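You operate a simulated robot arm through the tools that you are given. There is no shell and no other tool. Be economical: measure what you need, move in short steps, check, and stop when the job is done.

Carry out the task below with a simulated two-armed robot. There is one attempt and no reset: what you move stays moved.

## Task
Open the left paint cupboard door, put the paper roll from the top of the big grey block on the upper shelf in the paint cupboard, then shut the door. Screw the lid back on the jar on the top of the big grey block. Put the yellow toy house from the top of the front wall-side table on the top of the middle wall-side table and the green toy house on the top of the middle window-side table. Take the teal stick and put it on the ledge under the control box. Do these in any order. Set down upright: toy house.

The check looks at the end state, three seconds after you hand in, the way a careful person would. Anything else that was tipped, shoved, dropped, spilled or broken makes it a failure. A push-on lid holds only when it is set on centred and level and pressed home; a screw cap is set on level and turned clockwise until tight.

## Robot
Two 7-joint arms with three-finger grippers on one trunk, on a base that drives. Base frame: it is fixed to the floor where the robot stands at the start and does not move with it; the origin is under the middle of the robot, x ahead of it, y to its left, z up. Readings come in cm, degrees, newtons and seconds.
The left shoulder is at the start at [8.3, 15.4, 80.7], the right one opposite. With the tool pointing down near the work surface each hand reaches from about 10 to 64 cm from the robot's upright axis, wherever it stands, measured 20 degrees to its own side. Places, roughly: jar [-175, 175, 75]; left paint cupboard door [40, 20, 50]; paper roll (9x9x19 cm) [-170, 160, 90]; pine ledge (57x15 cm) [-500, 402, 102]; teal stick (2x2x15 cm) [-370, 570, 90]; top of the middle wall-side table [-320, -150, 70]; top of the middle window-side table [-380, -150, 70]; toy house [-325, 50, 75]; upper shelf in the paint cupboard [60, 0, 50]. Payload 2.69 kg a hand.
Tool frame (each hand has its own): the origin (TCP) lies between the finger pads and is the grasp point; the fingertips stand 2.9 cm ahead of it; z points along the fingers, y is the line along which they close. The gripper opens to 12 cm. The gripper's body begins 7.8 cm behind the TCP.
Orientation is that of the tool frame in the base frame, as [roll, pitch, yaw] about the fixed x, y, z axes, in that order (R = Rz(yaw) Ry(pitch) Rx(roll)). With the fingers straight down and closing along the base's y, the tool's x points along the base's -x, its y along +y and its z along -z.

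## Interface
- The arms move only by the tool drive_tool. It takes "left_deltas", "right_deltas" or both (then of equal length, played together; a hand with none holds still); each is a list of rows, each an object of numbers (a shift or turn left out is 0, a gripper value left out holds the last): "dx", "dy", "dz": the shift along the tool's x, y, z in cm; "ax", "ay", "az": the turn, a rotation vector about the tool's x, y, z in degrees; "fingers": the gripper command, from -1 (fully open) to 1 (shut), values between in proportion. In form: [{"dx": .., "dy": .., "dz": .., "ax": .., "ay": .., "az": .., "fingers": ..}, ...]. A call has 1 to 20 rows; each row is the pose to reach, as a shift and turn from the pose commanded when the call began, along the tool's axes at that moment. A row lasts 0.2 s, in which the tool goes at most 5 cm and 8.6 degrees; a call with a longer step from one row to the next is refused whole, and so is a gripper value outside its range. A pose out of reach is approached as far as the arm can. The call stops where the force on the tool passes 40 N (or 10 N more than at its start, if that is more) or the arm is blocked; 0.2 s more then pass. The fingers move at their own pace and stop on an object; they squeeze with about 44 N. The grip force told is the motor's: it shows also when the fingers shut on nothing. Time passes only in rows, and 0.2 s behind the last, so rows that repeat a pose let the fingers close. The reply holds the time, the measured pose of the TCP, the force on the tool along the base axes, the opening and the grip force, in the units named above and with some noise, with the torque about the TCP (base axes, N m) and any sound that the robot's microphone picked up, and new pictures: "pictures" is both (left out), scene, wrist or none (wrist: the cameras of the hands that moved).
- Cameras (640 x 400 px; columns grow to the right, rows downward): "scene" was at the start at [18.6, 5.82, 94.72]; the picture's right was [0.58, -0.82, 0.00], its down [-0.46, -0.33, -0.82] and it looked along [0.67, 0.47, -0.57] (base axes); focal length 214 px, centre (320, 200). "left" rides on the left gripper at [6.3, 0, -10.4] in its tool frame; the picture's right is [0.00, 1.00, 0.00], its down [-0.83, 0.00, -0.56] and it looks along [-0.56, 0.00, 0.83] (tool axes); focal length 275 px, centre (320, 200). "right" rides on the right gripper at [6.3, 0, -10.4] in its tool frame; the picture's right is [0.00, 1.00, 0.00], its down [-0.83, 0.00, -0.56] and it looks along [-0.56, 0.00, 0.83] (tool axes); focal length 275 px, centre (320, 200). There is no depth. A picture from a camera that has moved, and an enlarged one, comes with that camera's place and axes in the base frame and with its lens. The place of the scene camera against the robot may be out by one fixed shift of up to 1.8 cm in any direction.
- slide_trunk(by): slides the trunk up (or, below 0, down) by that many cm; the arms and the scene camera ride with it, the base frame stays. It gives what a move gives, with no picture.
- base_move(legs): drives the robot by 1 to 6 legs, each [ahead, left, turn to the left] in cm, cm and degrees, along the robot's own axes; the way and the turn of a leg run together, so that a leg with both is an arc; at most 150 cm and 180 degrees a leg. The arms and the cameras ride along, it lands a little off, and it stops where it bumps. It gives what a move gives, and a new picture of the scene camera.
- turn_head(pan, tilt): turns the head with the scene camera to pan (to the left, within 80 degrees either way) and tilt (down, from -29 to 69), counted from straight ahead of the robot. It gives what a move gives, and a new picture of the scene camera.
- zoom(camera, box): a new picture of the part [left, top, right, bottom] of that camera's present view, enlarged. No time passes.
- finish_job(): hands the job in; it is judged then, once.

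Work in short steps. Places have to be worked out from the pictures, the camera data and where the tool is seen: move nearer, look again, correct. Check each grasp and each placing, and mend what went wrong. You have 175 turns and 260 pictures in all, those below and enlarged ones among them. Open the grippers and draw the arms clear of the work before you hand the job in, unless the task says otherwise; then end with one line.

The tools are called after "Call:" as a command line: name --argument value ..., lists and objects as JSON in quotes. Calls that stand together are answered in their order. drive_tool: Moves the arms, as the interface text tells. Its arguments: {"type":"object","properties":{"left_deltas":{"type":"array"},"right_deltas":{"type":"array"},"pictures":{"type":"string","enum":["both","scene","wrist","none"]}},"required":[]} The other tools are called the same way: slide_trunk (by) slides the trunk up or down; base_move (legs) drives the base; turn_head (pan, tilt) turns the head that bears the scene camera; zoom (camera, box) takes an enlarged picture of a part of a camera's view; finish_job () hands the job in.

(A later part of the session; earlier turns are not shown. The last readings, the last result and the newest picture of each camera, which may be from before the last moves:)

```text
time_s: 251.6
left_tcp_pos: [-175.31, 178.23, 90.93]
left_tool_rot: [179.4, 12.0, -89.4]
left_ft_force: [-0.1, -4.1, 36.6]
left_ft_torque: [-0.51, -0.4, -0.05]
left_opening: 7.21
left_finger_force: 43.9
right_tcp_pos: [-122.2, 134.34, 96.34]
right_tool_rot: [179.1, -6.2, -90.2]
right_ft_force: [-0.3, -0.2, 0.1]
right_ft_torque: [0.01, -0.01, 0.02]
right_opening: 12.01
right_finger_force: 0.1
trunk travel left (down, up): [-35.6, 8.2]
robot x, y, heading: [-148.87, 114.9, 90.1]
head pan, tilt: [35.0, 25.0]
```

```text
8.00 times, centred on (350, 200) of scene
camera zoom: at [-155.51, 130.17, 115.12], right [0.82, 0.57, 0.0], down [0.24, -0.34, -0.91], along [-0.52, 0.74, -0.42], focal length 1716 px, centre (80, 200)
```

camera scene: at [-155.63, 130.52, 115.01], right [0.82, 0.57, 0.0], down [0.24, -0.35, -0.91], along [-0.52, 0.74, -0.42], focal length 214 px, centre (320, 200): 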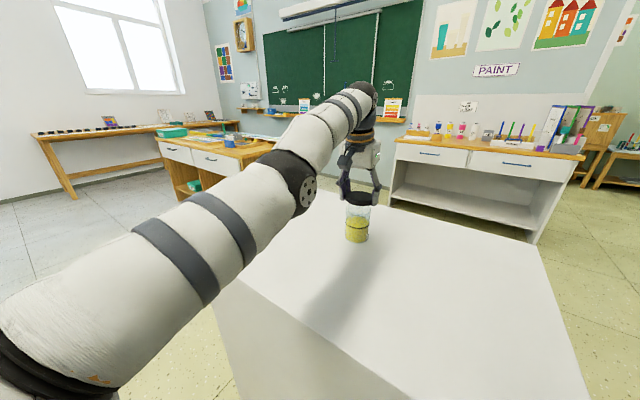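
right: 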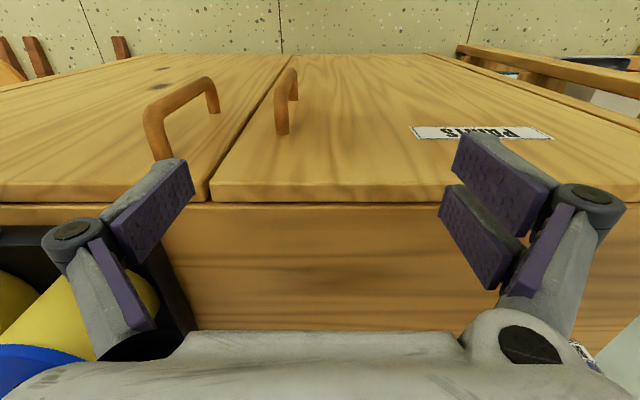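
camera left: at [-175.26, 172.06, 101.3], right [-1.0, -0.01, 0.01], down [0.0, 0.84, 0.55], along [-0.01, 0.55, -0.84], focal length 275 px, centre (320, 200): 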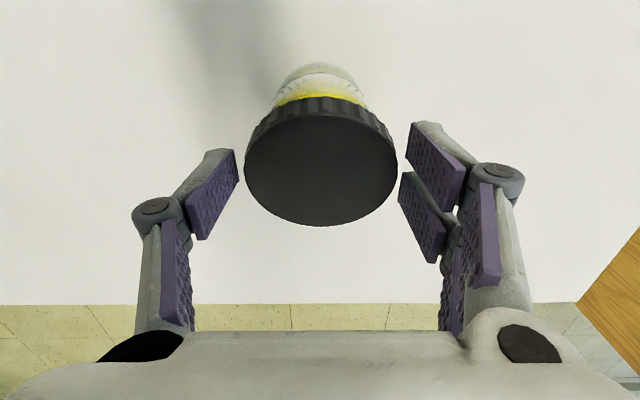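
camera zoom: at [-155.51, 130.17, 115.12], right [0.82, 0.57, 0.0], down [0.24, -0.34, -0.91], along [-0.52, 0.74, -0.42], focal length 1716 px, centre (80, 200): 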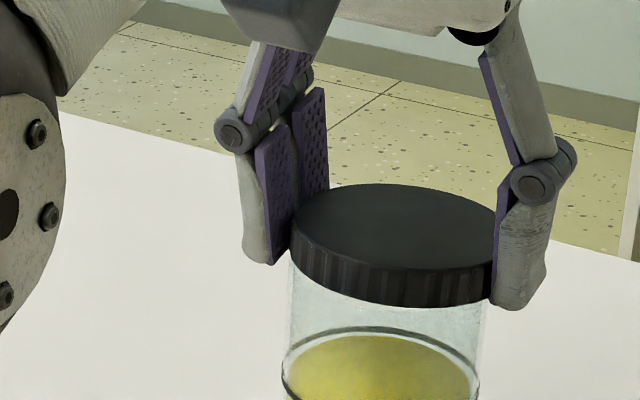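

Contact with load on the near side again, so the lid is still ~3 mm too far. I ease off, shift the base back 0.35 and press again.

Call:
drive_tool --left_deltas '[{"dz": -0.5}, {"dz": -0.5}]' --pictures "none"

Call:
base_move --legs '[[-0.4, -0.1, 0]]'

Call:
drive_tool --left_deltas '[{"dz": 0.3}, {"dz": 0.5}, {"dz": 0.7}, {"dz": 0.9}, {"dz": 1.1}, {"dz": 1.3}]' --pictures "none"

Call:
zoom --camera "scene" --box '[310, 175, 390, 225]'

```text
time_s: 252.2
left_tcp_pos: [-175.35, 178.15, 90.92]
left_tool_rot: [179.4, 11.3, -89.3]
left_ft_force: [2.6, 5.3, 22.0]
left_ft_torque: [-0.1, -0.22, 0.06]
left_opening: 7.2
left_finger_force: 43.5
right_tcp_pos: [-122.14, 134.53, 96.17]
right_tool_rot: [179.2, -6.5, -90.1]
right_ft_force: [0.5, 0.8, -0.3]
right_ft_torque: [-0.02, 0.0, -0.01]
right_opening: 11.99
right_finger_force: 0.1
trunk travel left (down, up): [-35.6, 8.2]
robot x, y, heading: [-149.3, 114.81, 89.9]
head pan, tilt: [35.0, 25.0]
```

```text
time_s: 252.9
left_tcp_pos: [-175.43, 177.74, 91.0]
left_tool_rot: [179.4, 11.5, -89.3]
left_ft_force: [-0.5, 5.8, 23.9]
left_ft_torque: [-0.05, 0.01, -0.03]
left_opening: 7.2
left_finger_force: 44.1
right_tcp_pos: [-122.09, 134.08, 96.24]
right_tool_rot: [179.2, -6.4, -90.0]
right_ft_force: [-0.3, 0.2, 0.6]
right_ft_torque: [0.04, -0.01, 0.01]
right_opening: 12.0
right_finger_force: 0.0
trunk travel left (down, up): [-35.6, 8.2]
robot x, y, heading: [-148.64, 114.56, 89.9]
head pan, tilt: [35.0, 25.0]
camera scene: at [-155.46, 129.98, 115.04], right [0.82, 0.57, 0.0], down [0.24, -0.34, -0.91], along [-0.52, 0.74, -0.42], focal length 214 px, centre (320, 200)
```

scene: 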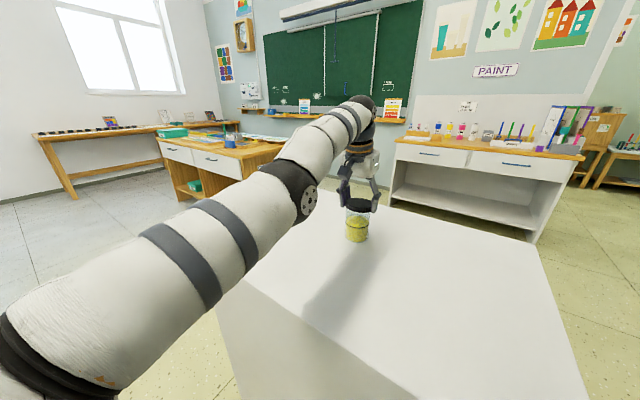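

```text
time_s: 253.8
left_tcp_pos: [-175.38, 178.14, 90.81]
left_tool_rot: [179.4, 12.4, -89.4]
left_ft_force: [0.3, -4.7, 15.5]
left_ft_torque: [-0.22, -0.26, -0.02]
left_opening: 7.2
left_finger_force: 43.8
right_tcp_pos: [-122.08, 134.09, 96.22]
right_tool_rot: [179.2, -6.5, -90.0]
right_ft_force: [0.3, 0.1, 0.7]
right_ft_torque: [0.01, 0.0, 0.01]
right_opening: 12.0
right_finger_force: 0.0
trunk travel left (down, up): [-35.6, 8.2]
robot x, y, heading: [-149.18, 114.38, 90.1]
head pan, tilt: [35.0, 25.0]
stopped in row 4 (left hand): the force on the tool passed its limit at 41 N (the readings are from after the stop); the commanded pose is now the measured one
```

```text
8.00 times, centred on (350, 200) of scene
camera zoom: at [-155.5, 129.98, 115.01], right [0.82, 0.57, 0.0], down [0.24, -0.34, -0.91], along [-0.52, 0.74, -0.42], focal length 1716 px, centre (80, 200)
```

zoom: 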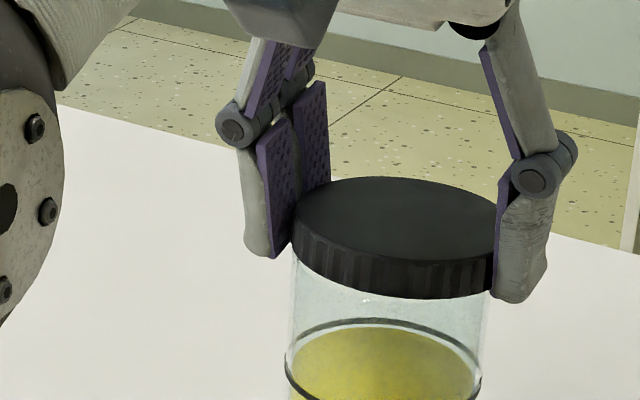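

At (-175.4, 177.75) the contact was flat and torque-free; pressing made it slide forward. I go back there and gently release to see how the lid settles.

Call:
drive_tool --left_deltas '[{"dz": -0.3}]' --pictures "none"

Call:
base_move --legs '[[-0.45, 0, 0]]'

Call:
drive_tool --left_deltas '[{"fingers": 0.5}, {"fingers": -0.5}, {"fingers": -0.5}, {"fingers": -0.5}]' --pictures "wrist"

Call:
zoom --camera "scene" --box '[310, 175, 390, 225]'

```text
time_s: 254.2
left_tcp_pos: [-175.28, 178.24, 91.0]
left_tool_rot: [179.4, 12.1, -89.3]
left_ft_force: [-0.8, 1.1, 8.7]
left_ft_torque: [-0.08, -0.17, 0.03]
left_opening: 7.19
left_finger_force: 44.0
right_tcp_pos: [-122.15, 134.15, 96.19]
right_tool_rot: [179.3, -6.5, -90.1]
right_ft_force: [-0.1, 1.0, 0.0]
right_ft_torque: [-0.03, 0.0, 0.01]
right_opening: 11.99
right_finger_force: 0.0
trunk travel left (down, up): [-35.6, 8.2]
robot x, y, heading: [-149.37, 114.71, 89.9]
head pan, tilt: [35.0, 25.0]
```

```text
time_s: 254.9
left_tcp_pos: [-175.53, 177.65, 91.05]
left_tool_rot: [179.4, 12.1, -89.3]
left_ft_force: [0.2, 2.6, 9.2]
left_ft_torque: [-0.02, -0.02, -0.01]
left_opening: 7.22
left_finger_force: 43.4
right_tcp_pos: [-122.06, 133.78, 96.18]
right_tool_rot: [179.1, -6.4, -90.1]
right_ft_force: [-0.2, 0.0, 0.3]
right_ft_torque: [0.01, -0.03, -0.03]
right_opening: 12.0
right_finger_force: 0.1
trunk travel left (down, up): [-35.6, 8.2]
robot x, y, heading: [-148.74, 113.73, 90.0]
head pan, tilt: [35.0, 25.0]
camera scene: at [-155.52, 129.63, 115.02], right [0.82, 0.57, 0.0], down [0.24, -0.35, -0.91], along [-0.52, 0.74, -0.42], focal length 214 px, centre (320, 200)
```

scene: 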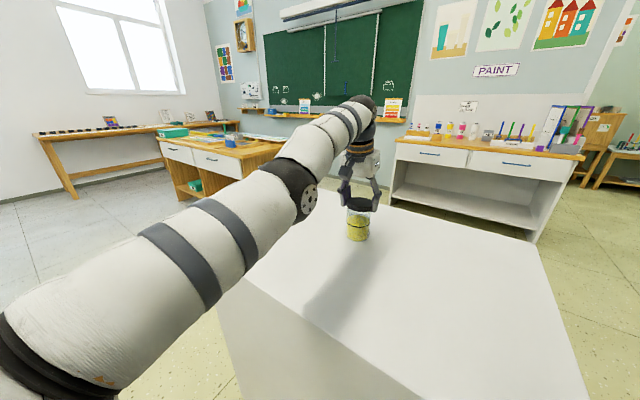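

```text
time_s: 255.9
left_tcp_pos: [-175.41, 177.68, 90.96]
left_tool_rot: [179.4, 12.1, -89.3]
left_ft_force: [-0.4, 0.1, 0.2]
left_ft_torque: [0.0, 0.0, -0.03]
left_opening: 8.98
left_finger_force: 0.2
right_tcp_pos: [-122.21, 133.82, 96.26]
right_tool_rot: [179.3, -6.5, -90.1]
right_ft_force: [0.2, 0.4, 0.5]
right_ft_torque: [-0.03, 0.0, 0.0]
right_opening: 11.99
right_finger_force: 0.0
trunk travel left (down, up): [-35.6, 8.2]
robot x, y, heading: [-148.85, 114.0, 90.0]
head pan, tilt: [35.0, 25.0]
camera left: at [-175.26, 169.38, 99.81], right [-1.0, -0.01, 0.01], down [0.0, 0.7, 0.72], along [-0.02, 0.72, -0.7], focal length 275 px, centre (320, 200)
```

left: 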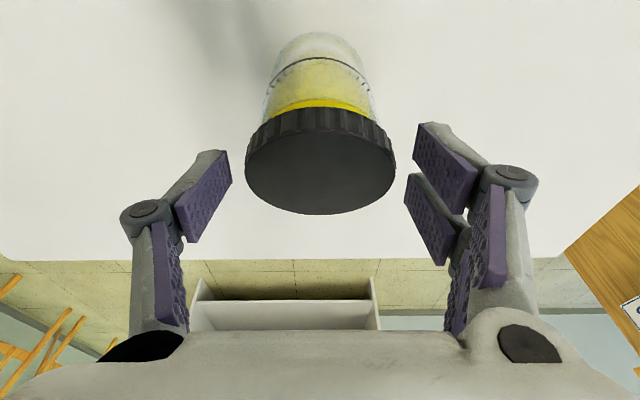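

```text
8.00 times, centred on (350, 200) of scene
camera zoom: at [-155.54, 129.69, 115.01], right [0.82, 0.57, 0.0], down [0.24, -0.35, -0.91], along [-0.52, 0.74, -0.42], focal length 1716 px, centre (80, 200)
```

zoom: 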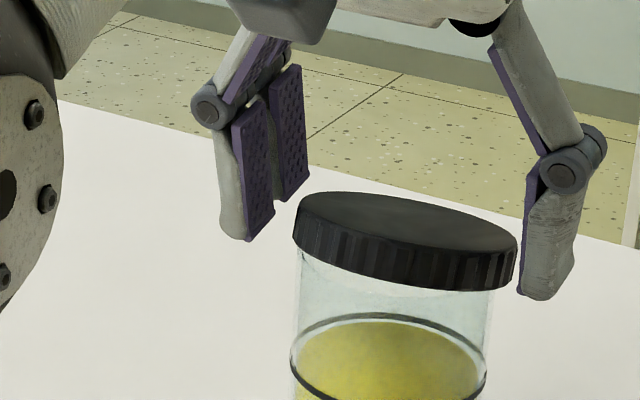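

The lid's far side hooks down over the rim while its near side rides on top. So I grip it and pull gently back until the hooked skirt meets the jar, then check.

Call:
drive_tool --left_deltas '[{"fingers": 0.3}, {"fingers": 0.8}, {"fingers": 1}, {"fingers": 1}]' --pictures "none"

Call:
base_move --legs '[[-0.5, 0.2, 0]]'

Call:
zoom --camera "scene" --box '[310, 175, 390, 225]'

Call:
zoom --camera "left" --box '[160, 0, 480, 200]'

```text
time_s: 256.9
left_tcp_pos: [-175.56, 177.77, 90.97]
left_tool_rot: [179.4, 12.2, -89.3]
left_ft_force: [0.5, 0.3, 1.6]
left_ft_torque: [0.02, -0.04, 0.01]
left_opening: 7.2
left_finger_force: 43.6
right_tcp_pos: [-122.09, 133.69, 96.15]
right_tool_rot: [179.2, -6.5, -90.0]
right_ft_force: [-0.1, 0.0, -0.7]
right_ft_torque: [0.03, 0.02, 0.03]
right_opening: 11.99
right_finger_force: 0.0
trunk travel left (down, up): [-35.6, 8.2]
robot x, y, heading: [-148.9, 114.41, 90.2]
head pan, tilt: [35.0, 25.0]
```

```text
time_s: 257.6
left_tcp_pos: [-175.62, 177.24, 90.99]
left_tool_rot: [179.3, 12.0, -89.2]
left_ft_force: [-0.9, -2.0, 3.4]
left_ft_torque: [-0.12, -0.04, -0.02]
left_opening: 7.2
left_finger_force: 44.0
right_tcp_pos: [-122.33, 133.24, 96.15]
right_tool_rot: [179.2, -6.4, -90.0]
right_ft_force: [0.0, -0.3, -0.9]
right_ft_torque: [-0.02, 0.0, 0.03]
right_opening: 11.99
right_finger_force: 0.0
trunk travel left (down, up): [-35.6, 8.2]
robot x, y, heading: [-149.45, 113.37, 90.1]
head pan, tilt: [35.0, 25.0]
camera scene: at [-155.75, 129.11, 115.02], right [0.82, 0.57, 0.0], down [0.24, -0.35, -0.91], along [-0.52, 0.74, -0.42], focal length 214 px, centre (320, 200)
```

scene: 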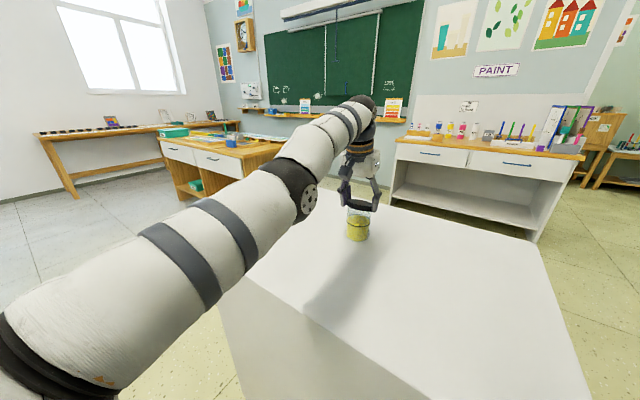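

```text
8.00 times, centred on (350, 200) of scene
camera zoom: at [-155.75, 129.11, 115.02], right [0.82, 0.57, 0.0], down [0.24, -0.35, -0.91], along [-0.52, 0.74, -0.42], focal length 1716 px, centre (80, 200)
```

zoom: 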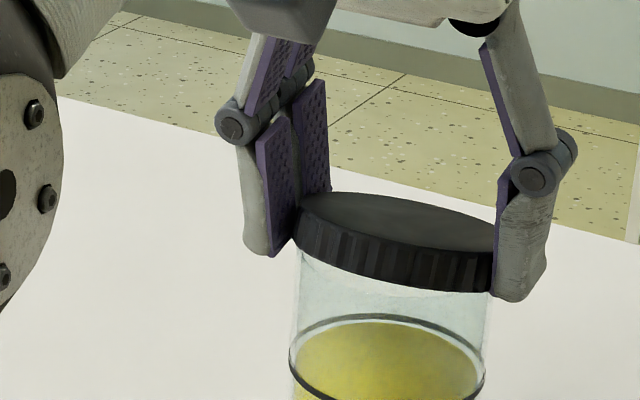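

```text
2.00 times, centred on (320, 100) of left
camera zoom: at [-175.48, 168.8, 99.84], right [-1.0, -0.01, 0.01], down [0.0, 0.7, 0.72], along [-0.02, 0.72, -0.7], focal length 551 px, centre (320, 400)
```

zoom: 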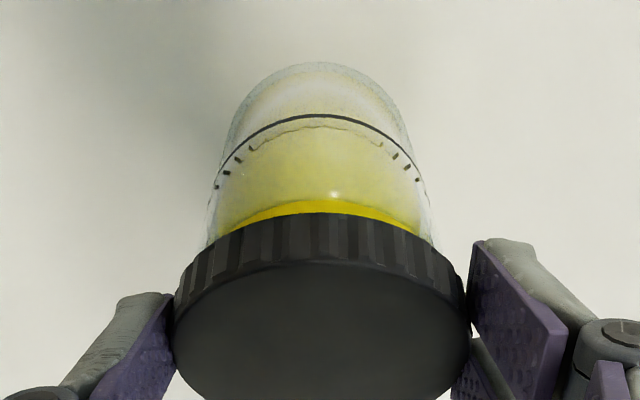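

The jar followed slightly, so the far skirt is hooked snugly on the rim. Now the near side must go down: I release, lift, level the hand and close the fingers to press on the lid's near edge.

Call:
drive_tool --left_deltas '[{"fingers": 0}, {"fingers": -0.6}, {"fingers": -0.6, "dz": -1}, {"dz": -3}, {"dz": -5}, {"dz": -6, "ay": 4}, {"dz": -6, "ay": 8}, {"dz": -6, "ay": 12, "fingers": 1}, {"dz": -6, "ay": 12}, {"dz": -6, "ay": 12}]' --pictures "wrist"

Call:
zoom --camera "scene" --box '[310, 175, 390, 225]'

```text
time_s: 259.8
left_tcp_pos: [-175.57, 171.24, 95.36]
left_tool_rot: [179.5, 0.0, -89.1]
left_ft_force: [0.1, -0.4, -0.4]
left_ft_torque: [-0.02, 0.02, 0.0]
left_opening: 0.01
left_finger_force: 28.5
left hand out of reach, approached as far as the arm can: row 5, 6, 7, 8, 9, 10
right_tcp_pos: [-122.33, 133.28, 96.22]
right_tool_rot: [179.2, -6.5, -90.1]
right_ft_force: [-0.2, -0.2, -0.1]
right_ft_torque: [-0.01, -0.01, -0.04]
right_opening: 12.01
right_finger_force: 0.0
trunk travel left (down, up): [-35.6, 8.2]
robot x, y, heading: [-148.97, 113.2, 90.2]
head pan, tilt: [35.0, 25.0]
camera left: at [-175.43, 164.94, 105.8], right [-1.0, -0.01, 0.01], down [0.0, 0.83, 0.56], along [-0.01, 0.56, -0.83], focal length 275 px, centre (320, 200)
```

left: 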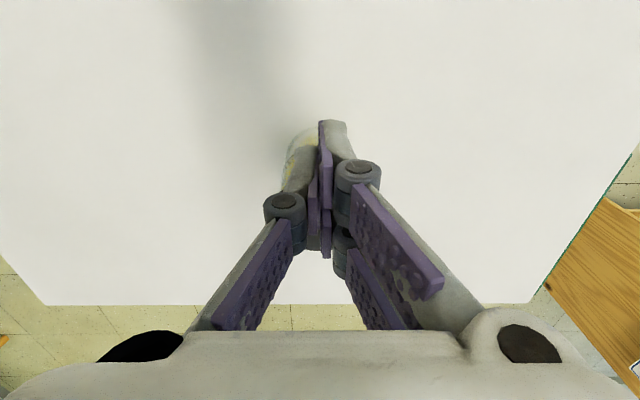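

```text
8.00 times, centred on (350, 200) of scene
camera zoom: at [-155.77, 129.21, 115.0], right [0.82, 0.57, 0.0], down [0.24, -0.35, -0.91], along [-0.52, 0.74, -0.42], focal length 1716 px, centre (80, 200)
```

zoom: 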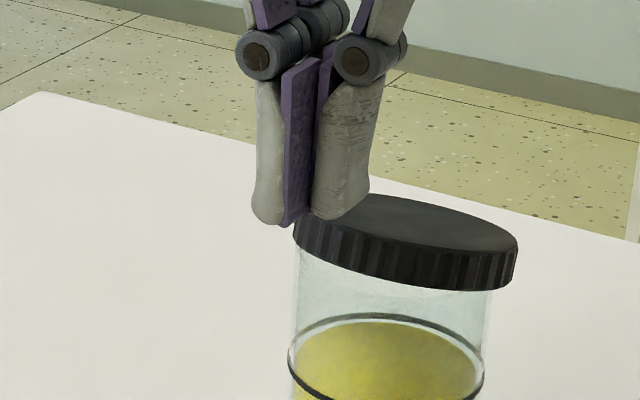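

The lid's low side is toward +x/+y, so I press on the opposite edge, at about (-177.5, 175.6), with the closed fingertips.

Call:
base_move --legs '[[4.3, 1.9, 0]]'

Call:
drive_tool --left_deltas '[{"dz": 1}, {"dz": 2}, {"dz": 2.5}, {"dz": 2.8}, {"dz": 3.1}, {"dz": 3.4}, {"dz": 3.7}, {"dz": 4}, {"dz": 4.3}, {"dz": 4.6}]' --pictures "none"

Call:
zoom --camera "scene" --box '[310, 175, 390, 225]'

```text
time_s: 260.7
left_tcp_pos: [-177.54, 175.7, 95.35]
left_tool_rot: [179.4, 0.1, -89.1]
left_ft_force: [-0.3, -0.6, -0.6]
left_ft_torque: [-0.06, -0.02, -0.02]
left_opening: 0.0
left_finger_force: 28.5
right_tcp_pos: [-124.23, 137.77, 96.19]
right_tool_rot: [179.3, -6.5, -90.1]
right_ft_force: [-0.1, 0.9, -0.2]
right_ft_torque: [-0.01, 0.0, 0.0]
right_opening: 11.97
right_finger_force: 0.0
trunk travel left (down, up): [-35.6, 8.2]
robot x, y, heading: [-151.16, 117.68, 90.0]
head pan, tilt: [35.0, 25.0]
camera scene: at [-157.66, 133.69, 115.0], right [0.82, 0.57, 0.0], down [0.24, -0.35, -0.91], along [-0.52, 0.74, -0.42], focal length 214 px, centre (320, 200)
```

scene: 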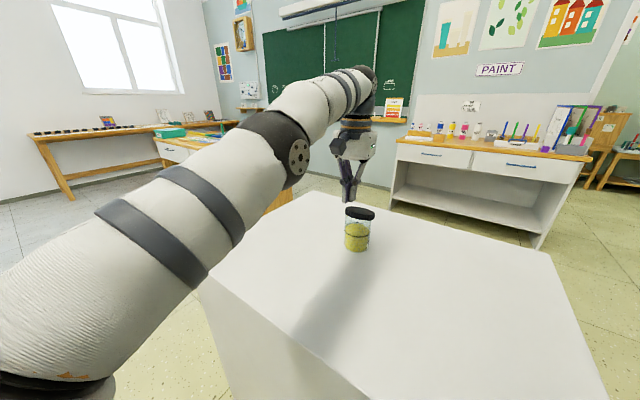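

```text
time_s: 262.4
left_tcp_pos: [-177.51, 175.69, 92.32]
left_tool_rot: [179.4, 1.1, -89.0]
left_ft_force: [2.3, -4.8, 19.3]
left_ft_torque: [-0.19, -0.03, -0.02]
left_opening: 0.6
left_finger_force: 28.7
right_tcp_pos: [-124.17, 137.53, 96.33]
right_tool_rot: [179.0, -6.3, -90.1]
right_ft_force: [0.5, -0.2, -0.2]
right_ft_torque: [0.04, 0.0, -0.02]
right_opening: 12.0
right_finger_force: 0.0
trunk travel left (down, up): [-35.6, 8.2]
robot x, y, heading: [-150.85, 118.33, 90.3]
head pan, tilt: [35.0, 25.0]
stopped in row 8 (left hand): the force on the tool passed its limit at 42 N (the readings are from after the stop); the commanded pose is now the measured one
```

```text
8.00 times, centred on (350, 200) of scene
camera zoom: at [-157.55, 133.42, 115.03], right [0.82, 0.57, 0.0], down [0.24, -0.34, -0.91], along [-0.52, 0.74, -0.42], focal length 1716 px, centre (80, 200)
```

zoom: 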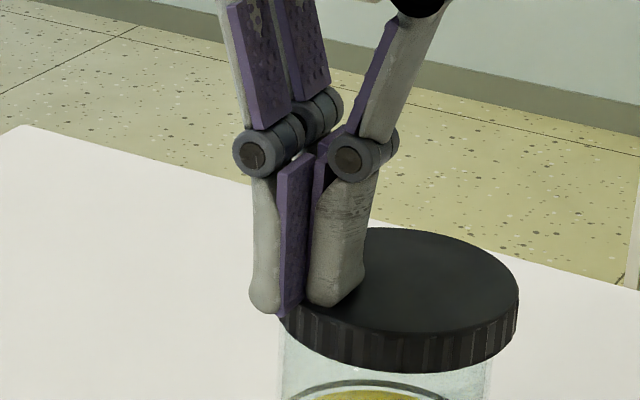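

The lid looks flat under the press, still ~2 mm to the right. I lift the fingers a little and look at how it stays.

Call:
drive_tool --left_deltas '[{"dz": -2}, {"dz": -4}]' --pictures "none"

Call:
base_move --legs '[[-6, 0, 0]]'

Call:
zoom --camera "scene" --box '[320, 180, 400, 230]'

Call:
zoom --camera "left" --box '[200, 100, 440, 250]'

```text
time_s: 263.0
left_tcp_pos: [-177.66, 175.66, 96.04]
left_tool_rot: [179.4, 0.7, -89.0]
left_ft_force: [-0.2, -0.1, 1.0]
left_ft_torque: [-0.03, 0.01, 0.02]
left_opening: 0.0
left_finger_force: 28.4
right_tcp_pos: [-124.25, 137.62, 96.22]
right_tool_rot: [179.2, -6.5, -90.1]
right_ft_force: [0.1, 0.5, -0.1]
right_ft_torque: [-0.03, 0.0, -0.02]
right_opening: 11.99
right_finger_force: 0.0
trunk travel left (down, up): [-35.6, 8.2]
robot x, y, heading: [-151.01, 118.37, 90.2]
head pan, tilt: [35.0, 25.0]
```

```text
time_s: 263.9
left_tcp_pos: [-177.48, 169.3, 96.14]
left_tool_rot: [179.3, 0.8, -89.2]
left_ft_force: [0.1, -0.6, -0.4]
left_ft_torque: [0.0, 0.01, -0.01]
left_opening: 0.01
left_finger_force: 28.4
right_tcp_pos: [-124.29, 131.27, 96.21]
right_tool_rot: [179.2, -6.3, -90.1]
right_ft_force: [-0.3, 0.3, 0.3]
right_ft_torque: [0.03, 0.0, -0.01]
right_opening: 12.0
right_finger_force: 0.1
trunk travel left (down, up): [-35.6, 8.2]
robot x, y, heading: [-151.39, 111.6, 89.8]
head pan, tilt: [35.0, 25.0]
camera scene: at [-157.59, 127.24, 115.03], right [0.82, 0.57, 0.0], down [0.24, -0.35, -0.91], along [-0.52, 0.74, -0.42], focal length 214 px, centre (320, 200)
```

scene: 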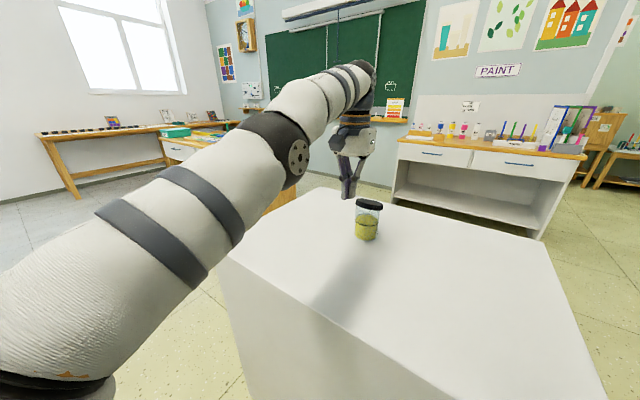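

```text
8.00 times, centred on (360, 205) of scene
camera zoom: at [-157.59, 127.24, 115.03], right [0.82, 0.57, 0.0], down [0.24, -0.35, -0.91], along [-0.52, 0.74, -0.42], focal length 1716 px, centre (0, 160)
```

zoom: 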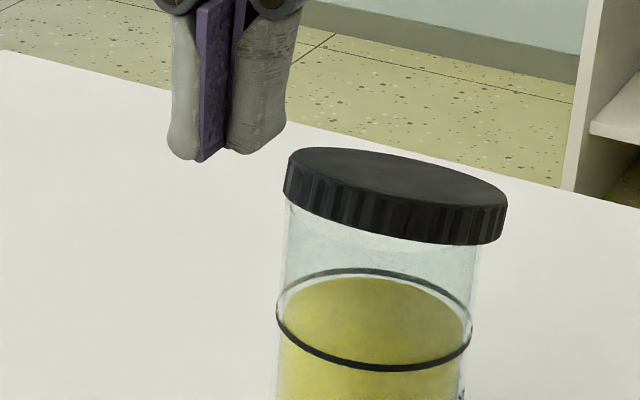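

```text
2.67 times, centred on (320, 175) of left
camera zoom: at [-177.35, 162.89, 106.59], right [-1.0, -0.01, 0.01], down [0.0, 0.82, 0.57], along [-0.02, 0.57, -0.82], focal length 734 px, centre (320, 267)
```

zoom: 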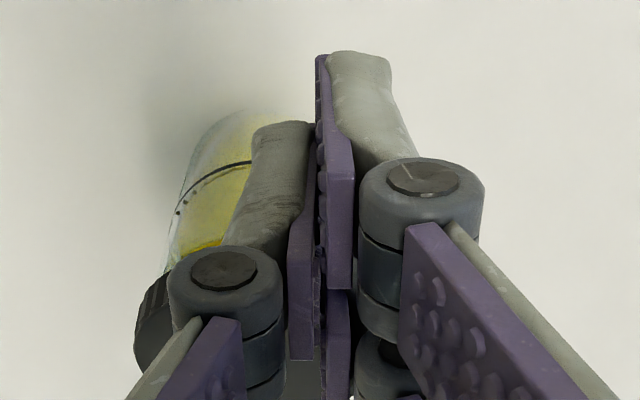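

Comparing with the jar's ring, the lid is actually level on the rim, just ~4 mm off toward +x. I open the fingers to see it from above and measure.

Call:
drive_tool --left_deltas '[{"fingers": -1, "dy": -1}, {"dy": -2}, {"dy": -2}]' --pictures "none"

Call:
zoom --camera "left" --box '[220, 140, 420, 265]'

```text
time_s: 264.8
left_tcp_pos: [-175.57, 169.5, 96.04]
left_tool_rot: [179.3, 0.8, -89.2]
left_ft_force: [-0.1, -0.2, -0.7]
left_ft_torque: [0.01, 0.03, 0.01]
left_opening: 12.01
left_finger_force: 0.0
right_tcp_pos: [-124.27, 131.36, 96.23]
right_tool_rot: [179.2, -6.5, -90.2]
right_ft_force: [-0.5, -1.2, 0.6]
right_ft_torque: [0.02, 0.01, -0.01]
right_opening: 11.99
right_finger_force: 0.1
trunk travel left (down, up): [-35.6, 8.2]
robot x, y, heading: [-151.17, 111.59, 89.9]
head pan, tilt: [35.0, 25.0]
```

```text
3.20 times, centred on (320, 202) of left
camera zoom: at [-175.34, 163.05, 106.41], right [-1.0, -0.01, 0.01], down [0.0, 0.82, 0.57], along [-0.01, 0.57, -0.82], focal length 881 px, centre (320, 192)
```

zoom: 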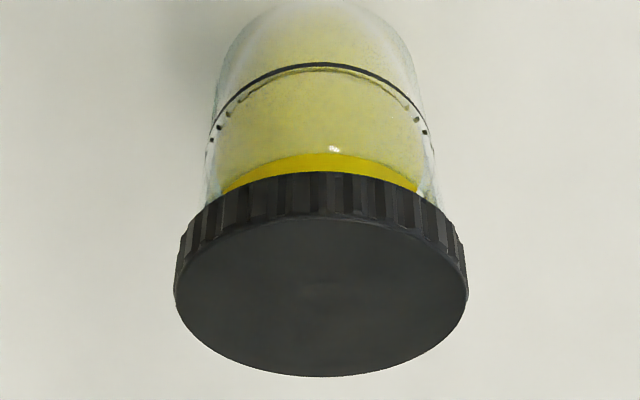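

The lid lies about 0.7 cm too far in y: the jar's rounded base misled my centre estimate, and the true jar centre is y≈177.2. I take the lid off again, and set it on the block beside the jar to re-grip it level and centred.

Call:
base_move --legs '[[8.2, 0, 0]]'

Call:
drive_tool --left_deltas '[{"dz": 2}, {"dz": 4}, {"dz": 5}, {"dz": 5, "fingers": 0.3}, {"dz": 5, "fingers": 1}, {"dz": 5, "fingers": 1}, {"dz": 5, "fingers": 1}, {"dz": 3}, {"dz": 0}, {"dz": -1}]' --pictures "wrist"

```text
time_s: 265.8
left_tcp_pos: [-175.17, 177.77, 95.93]
left_tool_rot: [179.2, 0.7, -89.4]
left_ft_force: [0.0, 0.8, -1.0]
left_ft_torque: [0.0, 0.04, -0.01]
left_opening: 12.01
left_finger_force: 0.1
right_tcp_pos: [-124.06, 139.43, 96.19]
right_tool_rot: [179.2, -6.6, -90.4]
right_ft_force: [-0.4, 0.2, -0.8]
right_ft_torque: [-0.04, -0.01, -0.01]
right_opening: 11.98
right_finger_force: 0.1
trunk travel left (down, up): [-35.6, 8.2]
robot x, y, heading: [-151.06, 119.64, 89.6]
head pan, tilt: [35.0, 25.0]
camera scene: at [-157.52, 135.59, 115.0], right [0.82, 0.57, 0.0], down [0.24, -0.35, -0.91], along [-0.52, 0.74, -0.42], focal length 214 px, centre (320, 200)
```

scene: 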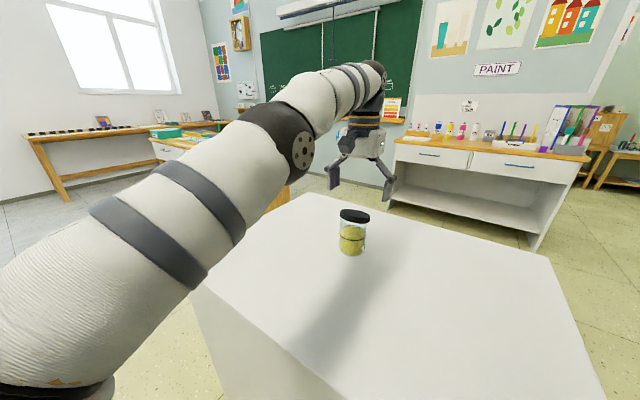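

```text
time_s: 268.0
left_tcp_pos: [-175.23, 177.35, 96.78]
left_tool_rot: [179.4, 0.7, -89.4]
left_ft_force: [0.5, -0.3, -0.8]
left_ft_torque: [0.02, -0.03, 0.01]
left_opening: 7.21
left_finger_force: 43.8
left hand out of reach, approached as far as the arm can: row 10
right_tcp_pos: [-124.03, 139.36, 96.18]
right_tool_rot: [179.2, -6.5, -90.4]
right_ft_force: [-0.2, 0.7, 0.1]
right_ft_torque: [0.03, -0.01, 0.03]
right_opening: 11.99
right_finger_force: 0.1
trunk travel left (down, up): [-35.6, 8.2]
robot x, y, heading: [-151.08, 119.64, 89.8]
head pan, tilt: [35.0, 25.0]
camera left: at [-175.11, 170.93, 107.17], right [-1.0, -0.01, 0.01], down [0.0, 0.82, 0.57], along [-0.01, 0.57, -0.82], focal length 275 px, centre (320, 200)
```

left: 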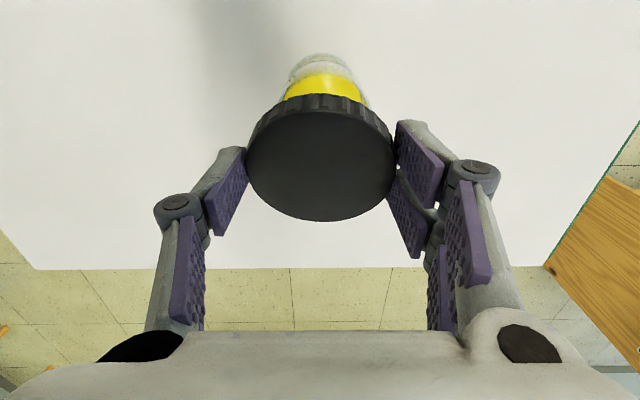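

Lid in hand. I move it 10 cm to the right of the jar and set it down on the block, pressing lightly to flatten it, then release.

Call:
base_move --legs '[[0, -10, 0]]'

Call:
drive_tool --left_deltas '[{"dz": 3}, {"dz": 6}, {"dz": 9}, {"dz": 11.5}, {"dz": 13}, {"dz": 13.6}, {"dz": 14.2}, {"dz": 14.6}, {"dz": 15}, {"dz": 15.3}, {"dz": 15.6}, {"dz": 15.8}]' --pictures "none"

Call:
drive_tool --left_deltas '[{"fingers": 0.2}, {"fingers": -1}, {"fingers": -1}, {"fingers": -1}]' --pictures "wrist"

```text
time_s: 269.5
left_tcp_pos: [-164.98, 177.29, 96.84]
left_tool_rot: [179.3, 0.8, -89.3]
left_ft_force: [0.2, -1.1, -0.5]
left_ft_torque: [-0.01, 0.02, -0.02]
left_opening: 7.19
left_finger_force: 43.8
right_tcp_pos: [-113.82, 139.41, 96.15]
right_tool_rot: [179.1, -6.5, -90.3]
right_ft_force: [0.5, 0.7, -0.2]
right_ft_torque: [0.01, -0.01, -0.01]
right_opening: 12.01
right_finger_force: 0.0
trunk travel left (down, up): [-35.6, 8.2]
robot x, y, heading: [-140.75, 119.87, 89.9]
head pan, tilt: [35.0, 25.0]
camera scene: at [-147.2, 135.46, 115.02], right [0.82, 0.57, 0.0], down [0.24, -0.35, -0.91], along [-0.52, 0.74, -0.42], focal length 214 px, centre (320, 200)
```

scene: 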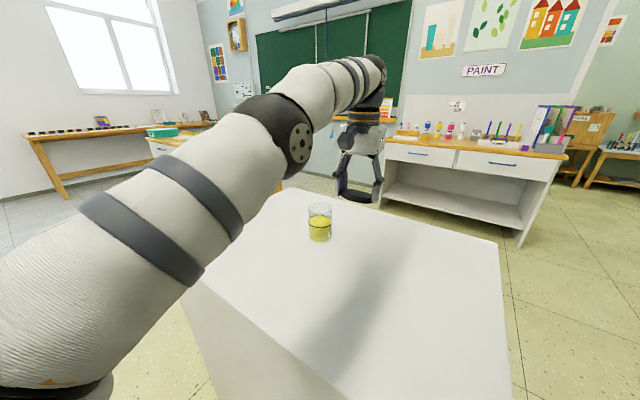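

```text
time_s: 272.0
left_tcp_pos: [-165.27, 177.42, 81.55]
left_tool_rot: [179.3, 1.1, -89.3]
left_ft_force: [-0.2, -11.7, 21.4]
left_ft_torque: [0.08, -0.59, -0.3]
left_opening: 7.18
left_finger_force: 44.1
right_tcp_pos: [-113.8, 139.25, 96.18]
right_tool_rot: [179.1, -6.4, -90.3]
right_ft_force: [-0.4, -0.5, 1.0]
right_ft_torque: [-0.02, 0.0, 0.01]
right_opening: 12.01
right_finger_force: 0.0
trunk travel left (down, up): [-35.6, 8.2]
robot x, y, heading: [-140.67, 119.58, 89.5]
head pan, tilt: [35.0, 25.0]
stopped in row 12 (left hand): the force on the tool passed its limit at 41 N (the readings are from after the stop); the commanded pose is now the measured one
```

```text
time_s: 273.0
left_tcp_pos: [-165.32, 177.54, 81.39]
left_tool_rot: [179.4, 0.8, -89.3]
left_ft_force: [0.5, 0.3, -0.3]
left_ft_torque: [0.0, -0.01, -0.05]
left_opening: 11.92
left_finger_force: 0.0
right_tcp_pos: [-113.85, 139.45, 96.19]
right_tool_rot: [179.0, -6.5, -90.2]
right_ft_force: [-0.1, 0.2, 0.0]
right_ft_torque: [0.02, -0.04, 0.01]
right_opening: 11.99
right_finger_force: 0.0
trunk travel left (down, up): [-35.6, 8.2]
robot x, y, heading: [-140.73, 119.96, 89.8]
head pan, tilt: [35.0, 25.0]
camera left: at [-165.11, 171.1, 91.63], right [-1.0, -0.01, 0.01], down [0.0, 0.82, 0.57], along [-0.01, 0.57, -0.82], focal length 275 px, centre (320, 200)
```

left: 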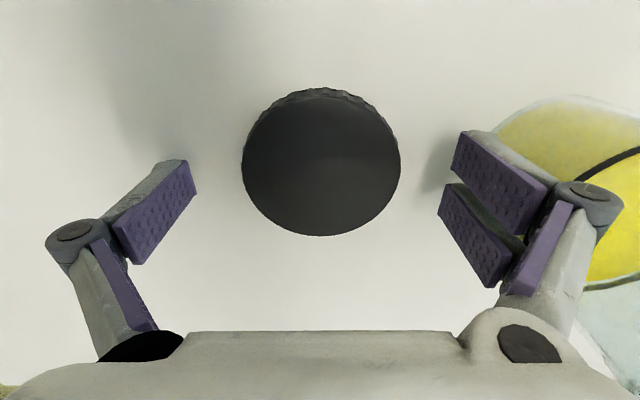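

The lid is flat and exactly centred between the fingers. I grip it, lift, and move to a spot where the open rim is visible for a precise measurement.

Call:
drive_tool --left_deltas '[{"dz": 0.2}, {"dz": 0.2, "fingers": 0.3}, {"dz": 0.2, "fingers": 1}, {"dz": 0.2, "fingers": 1}, {"dz": 0.2, "fingers": 1}, {"dz": -3}, {"dz": -7}, {"dz": -11}, {"dz": -14}, {"dz": -14}]' --pictures "none"

Call:
base_move --legs '[[-14, 0, 0], [0, 10, 0]]'

Call:
zoom --camera "left" --box '[200, 80, 440, 330]'

```text
time_s: 275.2
left_tcp_pos: [-165.02, 177.5, 95.4]
left_tool_rot: [179.5, 0.9, -89.4]
left_ft_force: [0.0, -0.5, -0.1]
left_ft_torque: [0.01, 0.05, 0.01]
left_opening: 7.2
left_finger_force: 44.4
right_tcp_pos: [-113.88, 139.41, 96.13]
right_tool_rot: [179.2, -6.4, -90.2]
right_ft_force: [0.4, 0.1, 0.3]
right_ft_torque: [0.0, 0.01, -0.01]
right_opening: 12.0
right_finger_force: 0.1
trunk travel left (down, up): [-35.6, 8.2]
robot x, y, heading: [-140.98, 119.65, 89.9]
head pan, tilt: [35.0, 25.0]
```

```text
time_s: 277.6
left_tcp_pos: [-175.39, 163.33, 95.47]
left_tool_rot: [179.4, 0.9, -89.2]
left_ft_force: [-0.6, -0.5, -1.1]
left_ft_torque: [0.0, -0.04, -0.01]
left_opening: 7.18
left_finger_force: 44.3
right_tcp_pos: [-124.12, 125.42, 96.34]
right_tool_rot: [179.2, -6.4, -90.2]
right_ft_force: [-0.1, -0.5, 0.6]
right_ft_torque: [-0.03, -0.04, 0.0]
right_opening: 12.02
right_finger_force: 0.2
trunk travel left (down, up): [-35.6, 8.2]
robot x, y, heading: [-151.06, 105.77, 90.0]
head pan, tilt: [35.0, 25.0]
camera scene: at [-157.48, 121.41, 115.01], right [0.82, 0.57, 0.0], down [0.24, -0.35, -0.91], along [-0.52, 0.74, -0.42], focal length 214 px, centre (320, 200)
```

scene: 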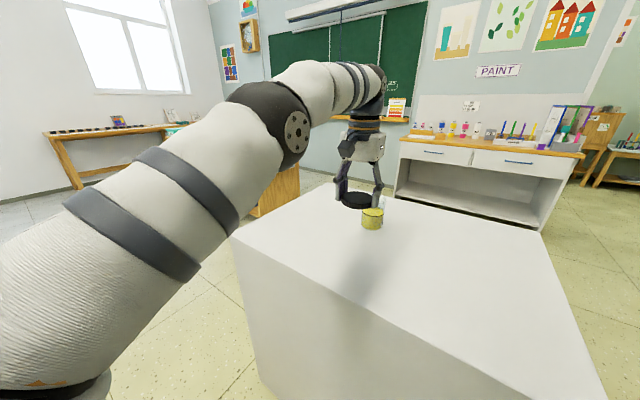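

```text
1.60 times, centred on (320, 205) of left
camera zoom: at [-175.13, 156.91, 105.72], right [-1.0, -0.01, 0.01], down [0.0, 0.82, 0.57], along [-0.02, 0.57, -0.82], focal length 440 px, centre (320, 192)
```

zoom: 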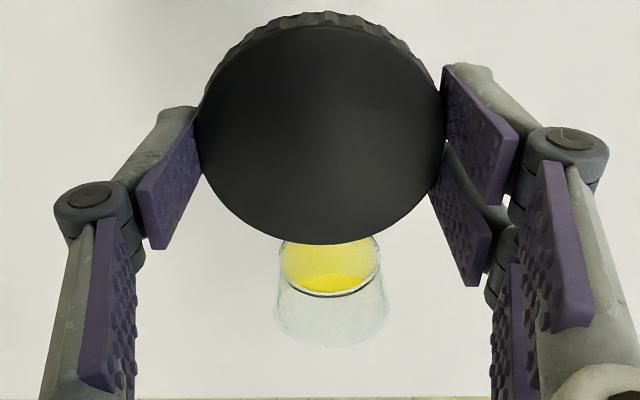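

I zoom in on the rim to measure it precisely.

Call:
zoom --camera "left" --box '[280, 220, 370, 310]'

Call:
zoom --camera "scene" --box '[330, 180, 410, 240]'

```text
4.44 times, centred on (325, 265) of left
camera zoom: at [-175.13, 156.91, 105.72], right [-1.0, -0.01, 0.01], down [0.0, 0.82, 0.57], along [-0.02, 0.57, -0.82], focal length 1224 px, centre (298, -89)
```

zoom: 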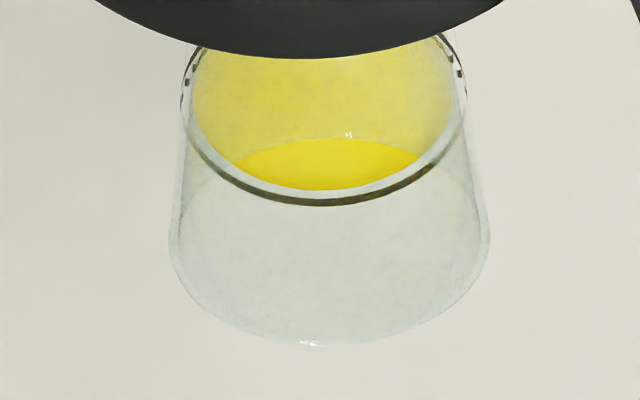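

```text
6.67 times, centred on (370, 210) of scene
camera zoom: at [-157.48, 121.41, 115.01], right [0.82, 0.57, 0.0], down [0.24, -0.35, -0.91], along [-0.52, 0.74, -0.42], focal length 1430 px, centre (-13, 133)
```

zoom: 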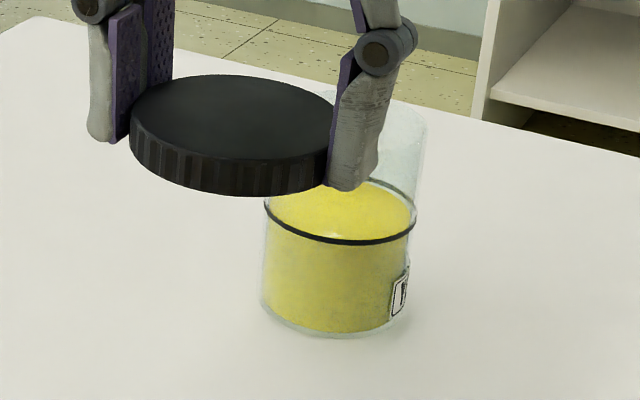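

Depth is the uncertain axis. I move the lid past the jar (clear above it) so the wrist camera looks straight down on the rim, which removes that uncertainty.

Call:
base_move --legs '[[19.3, 0, 0]]'

Call:
zoom --camera "left" --box '[240, 0, 400, 100]'

```text
time_s: 279.3
left_tcp_pos: [-175.35, 182.46, 95.43]
left_tool_rot: [179.5, 1.0, -89.0]
left_ft_force: [0.2, 0.8, 0.0]
left_ft_torque: [0.03, -0.02, 0.0]
left_opening: 7.22
left_finger_force: 43.8
right_tcp_pos: [-124.11, 144.73, 96.18]
right_tool_rot: [179.1, -6.5, -90.1]
right_ft_force: [0.2, 0.0, 0.3]
right_ft_torque: [0.05, -0.01, 0.01]
right_opening: 12.01
right_finger_force: 0.1
trunk travel left (down, up): [-35.6, 8.2]
robot x, y, heading: [-150.91, 124.96, 90.2]
head pan, tilt: [35.0, 25.0]
stopped in leg 1: the robot was blocked; the commanded pose is now the measured one
camera scene: at [-157.46, 140.49, 115.03], right [0.82, 0.57, 0.0], down [0.24, -0.35, -0.91], along [-0.52, 0.74, -0.42], focal length 214 px, centre (320, 200)
```

scene: 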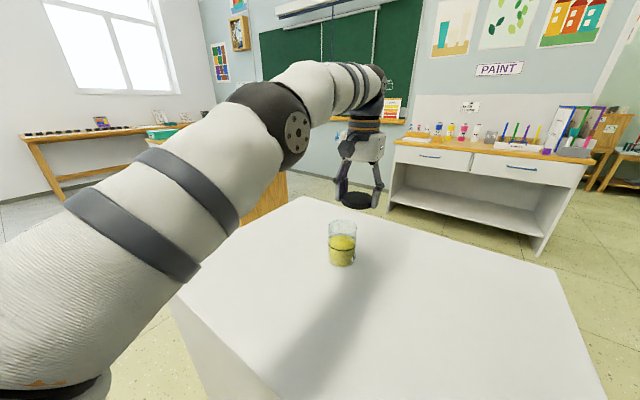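

```text
4.00 times, centred on (320, 50) of left
camera zoom: at [-175.16, 175.99, 105.74], right [-1.0, -0.01, 0.01], down [0.0, 0.82, 0.57], along [-0.02, 0.57, -0.82], focal length 1101 px, centre (320, 800)
```

zoom: 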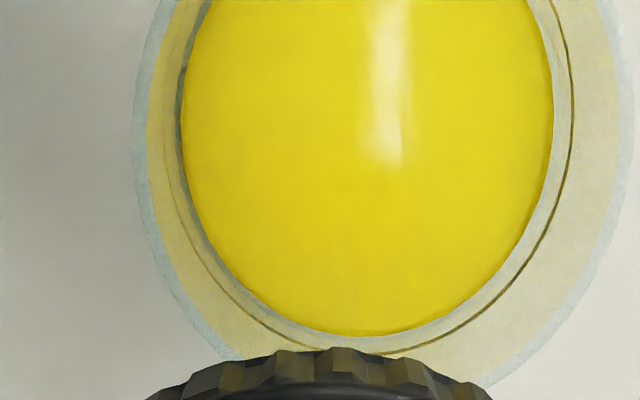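

Looking straight down gives the jar centre at (-176.25, 177.1) — about 1 cm off from where I had been placing the lid. I move the lid there and lower to just above the rim.

Call:
base_move --legs '[[-5.36, 0.9, 0]]'

Call:
drive_tool --left_deltas '[{"dz": 1}, {"dz": 2}, {"dz": 2.6}, {"dz": 2.6}]' --pictures "none"

```text
time_s: 280.3
left_tcp_pos: [-176.2, 177.19, 95.37]
left_tool_rot: [179.4, 1.0, -89.1]
left_ft_force: [0.3, -0.8, 0.0]
left_ft_torque: [0.04, 0.02, 0.01]
left_opening: 7.22
left_finger_force: 44.0
right_tcp_pos: [-124.93, 139.28, 96.24]
right_tool_rot: [179.3, -6.4, -90.1]
right_ft_force: [-0.3, -0.1, 0.4]
right_ft_torque: [0.05, -0.01, 0.01]
right_opening: 11.99
right_finger_force: 0.0
trunk travel left (down, up): [-35.6, 8.2]
robot x, y, heading: [-151.34, 119.57, 89.9]
head pan, tilt: [35.0, 25.0]
camera scene: at [-158.35, 135.18, 115.03], right [0.82, 0.57, 0.0], down [0.24, -0.35, -0.91], along [-0.52, 0.74, -0.42], focal length 214 px, centre (320, 200)
```

scene: 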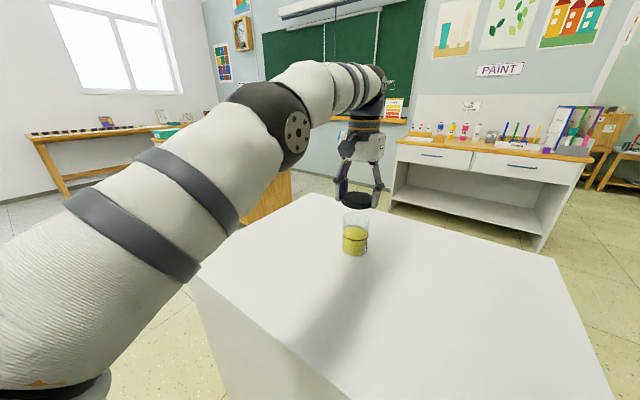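

```text
time_s: 281.3
left_tcp_pos: [-176.16, 177.14, 92.61]
left_tool_rot: [179.3, 0.9, -89.1]
left_ft_force: [-0.1, 0.3, 0.3]
left_ft_torque: [0.01, 0.01, 0.03]
left_opening: 7.17
left_finger_force: 44.2
right_tcp_pos: [-124.87, 139.33, 96.19]
right_tool_rot: [179.1, -6.5, -90.1]
right_ft_force: [-0.5, -0.1, 0.6]
right_ft_torque: [0.0, -0.01, 0.0]
right_opening: 12.0
right_finger_force: 0.0
trunk travel left (down, up): [-35.6, 8.2]
robot x, y, heading: [-151.41, 119.46, 90.1]
head pan, tilt: [35.0, 25.0]
```

Position is holding at (-176.2, 177.1), so I continue down in fine steps until contact.

Call:
drive_tool --left_deltas '[{"dz": 0.3}, {"dz": 0.6}, {"dz": 0.9}, {"dz": 1.1}, {"dz": 1.3}, {"dz": 1.5}, {"dz": 1.7}, {"dz": 1.9}, {"dz": 2.1}, {"dz": 2.3}, {"dz": 2.5}]' --pictures "none"

Call:
zoom --camera "scene" --box '[315, 180, 395, 240]'

```text
time_s: 283.7
left_tcp_pos: [-176.03, 177.31, 90.58]
left_tool_rot: [179.3, 1.4, -89.0]
left_ft_force: [0.5, 0.8, 32.9]
left_ft_torque: [0.67, -0.88, 0.0]
left_opening: 7.25
left_finger_force: 43.8
right_tcp_pos: [-124.81, 139.09, 96.39]
right_tool_rot: [179.2, -6.5, -90.1]
right_ft_force: [-0.2, -0.1, -0.2]
right_ft_torque: [0.03, 0.0, -0.01]
right_opening: 11.98
right_finger_force: 0.0
trunk travel left (down, up): [-35.6, 8.2]
robot x, y, heading: [-152.15, 119.64, 90.1]
head pan, tilt: [35.0, 25.0]
```

```text
6.67 times, centred on (355, 210) of scene
camera zoom: at [-158.26, 135.04, 115.06], right [0.82, 0.57, 0.0], down [0.24, -0.34, -0.91], along [-0.52, 0.74, -0.42], focal length 1430 px, centre (87, 133)
```

zoom: 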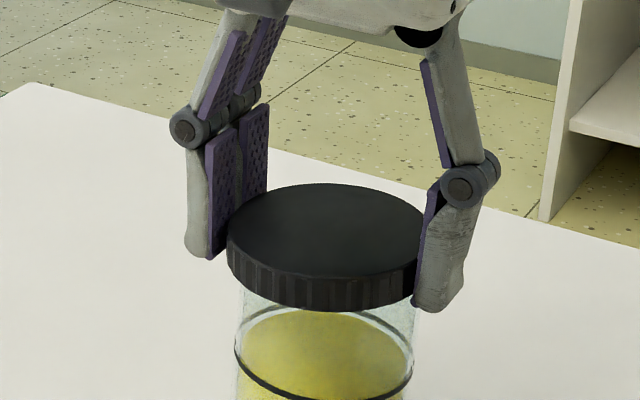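

The load is now on the +x/+y side, so I've passed the centre slightly. I ease up and shift 0.25 in x and 0.15 in y, then press lightly.

Call:
drive_tool --left_deltas '[{"dz": -0.5}, {"dz": -0.5, "dy": -0.3, "dx": -0.2}, {"dz": -0.2, "dy": -0.3, "dx": -0.2}, {"dz": 0, "dy": -0.3, "dx": -0.2}, {"dz": 0.1, "dy": -0.3, "dx": -0.2}]' --pictures "none"

```text
time_s: 284.9
left_tcp_pos: [-175.75, 177.59, 90.45]
left_tool_rot: [179.3, 1.3, -89.0]
left_ft_force: [2.0, 0.5, 31.6]
left_ft_torque: [0.64, -0.97, 0.0]
left_opening: 7.18
left_finger_force: 43.4
right_tcp_pos: [-124.7, 139.16, 96.12]
right_tool_rot: [179.1, -6.4, -90.1]
right_ft_force: [-0.4, -0.2, -0.2]
right_ft_torque: [0.01, -0.03, 0.0]
right_opening: 11.97
right_finger_force: 0.0
trunk travel left (down, up): [-35.6, 8.2]
robot x, y, heading: [-151.83, 119.44, 90.0]
head pan, tilt: [35.0, 25.0]
```

Same direction and slightly lower. One more shift of 0.3/0.2, lifting clear first so the jar is not dragged.

Call:
drive_tool --left_deltas '[{"dz": -0.6}, {"dz": -0.9, "dy": -0.35, "dx": -0.25}, {"dz": -0.5, "dy": -0.35, "dx": -0.25}, {"dz": -0.2, "dy": -0.35, "dx": -0.25}, {"dz": 0, "dy": -0.35, "dx": -0.25}]' --pictures "none"

Call:
zoom --camera "scene" --box '[315, 180, 395, 240]'

```text
time_s: 286.1
left_tcp_pos: [-175.74, 177.73, 90.12]
left_tool_rot: [179.4, 0.9, -89.0]
left_ft_force: [-1.2, -0.4, 4.0]
left_ft_torque: [-0.07, 0.39, -0.02]
left_opening: 7.15
left_finger_force: 43.6
right_tcp_pos: [-124.93, 139.27, 96.2]
right_tool_rot: [179.3, -6.6, -90.1]
right_ft_force: [-0.4, -0.2, -0.4]
right_ft_torque: [-0.01, 0.0, 0.01]
right_opening: 12.01
right_finger_force: 0.1
trunk travel left (down, up): [-35.6, 8.2]
robot x, y, heading: [-151.84, 119.49, 90.0]
head pan, tilt: [35.0, 25.0]
```

```text
6.67 times, centred on (355, 210) of scene
camera zoom: at [-158.34, 135.23, 115.03], right [0.82, 0.57, 0.0], down [0.24, -0.35, -0.91], along [-0.52, 0.74, -0.42], focal length 1430 px, centre (87, 133)
```

zoom: 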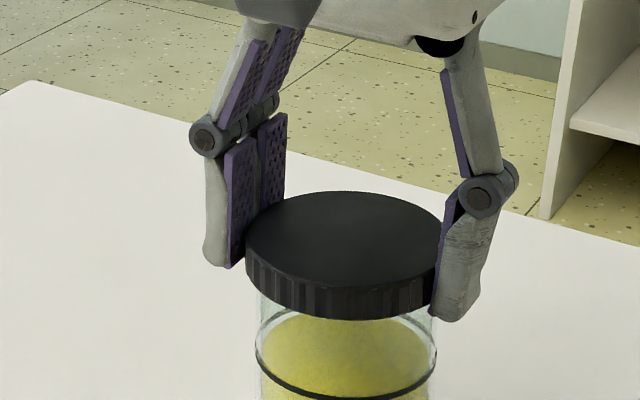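

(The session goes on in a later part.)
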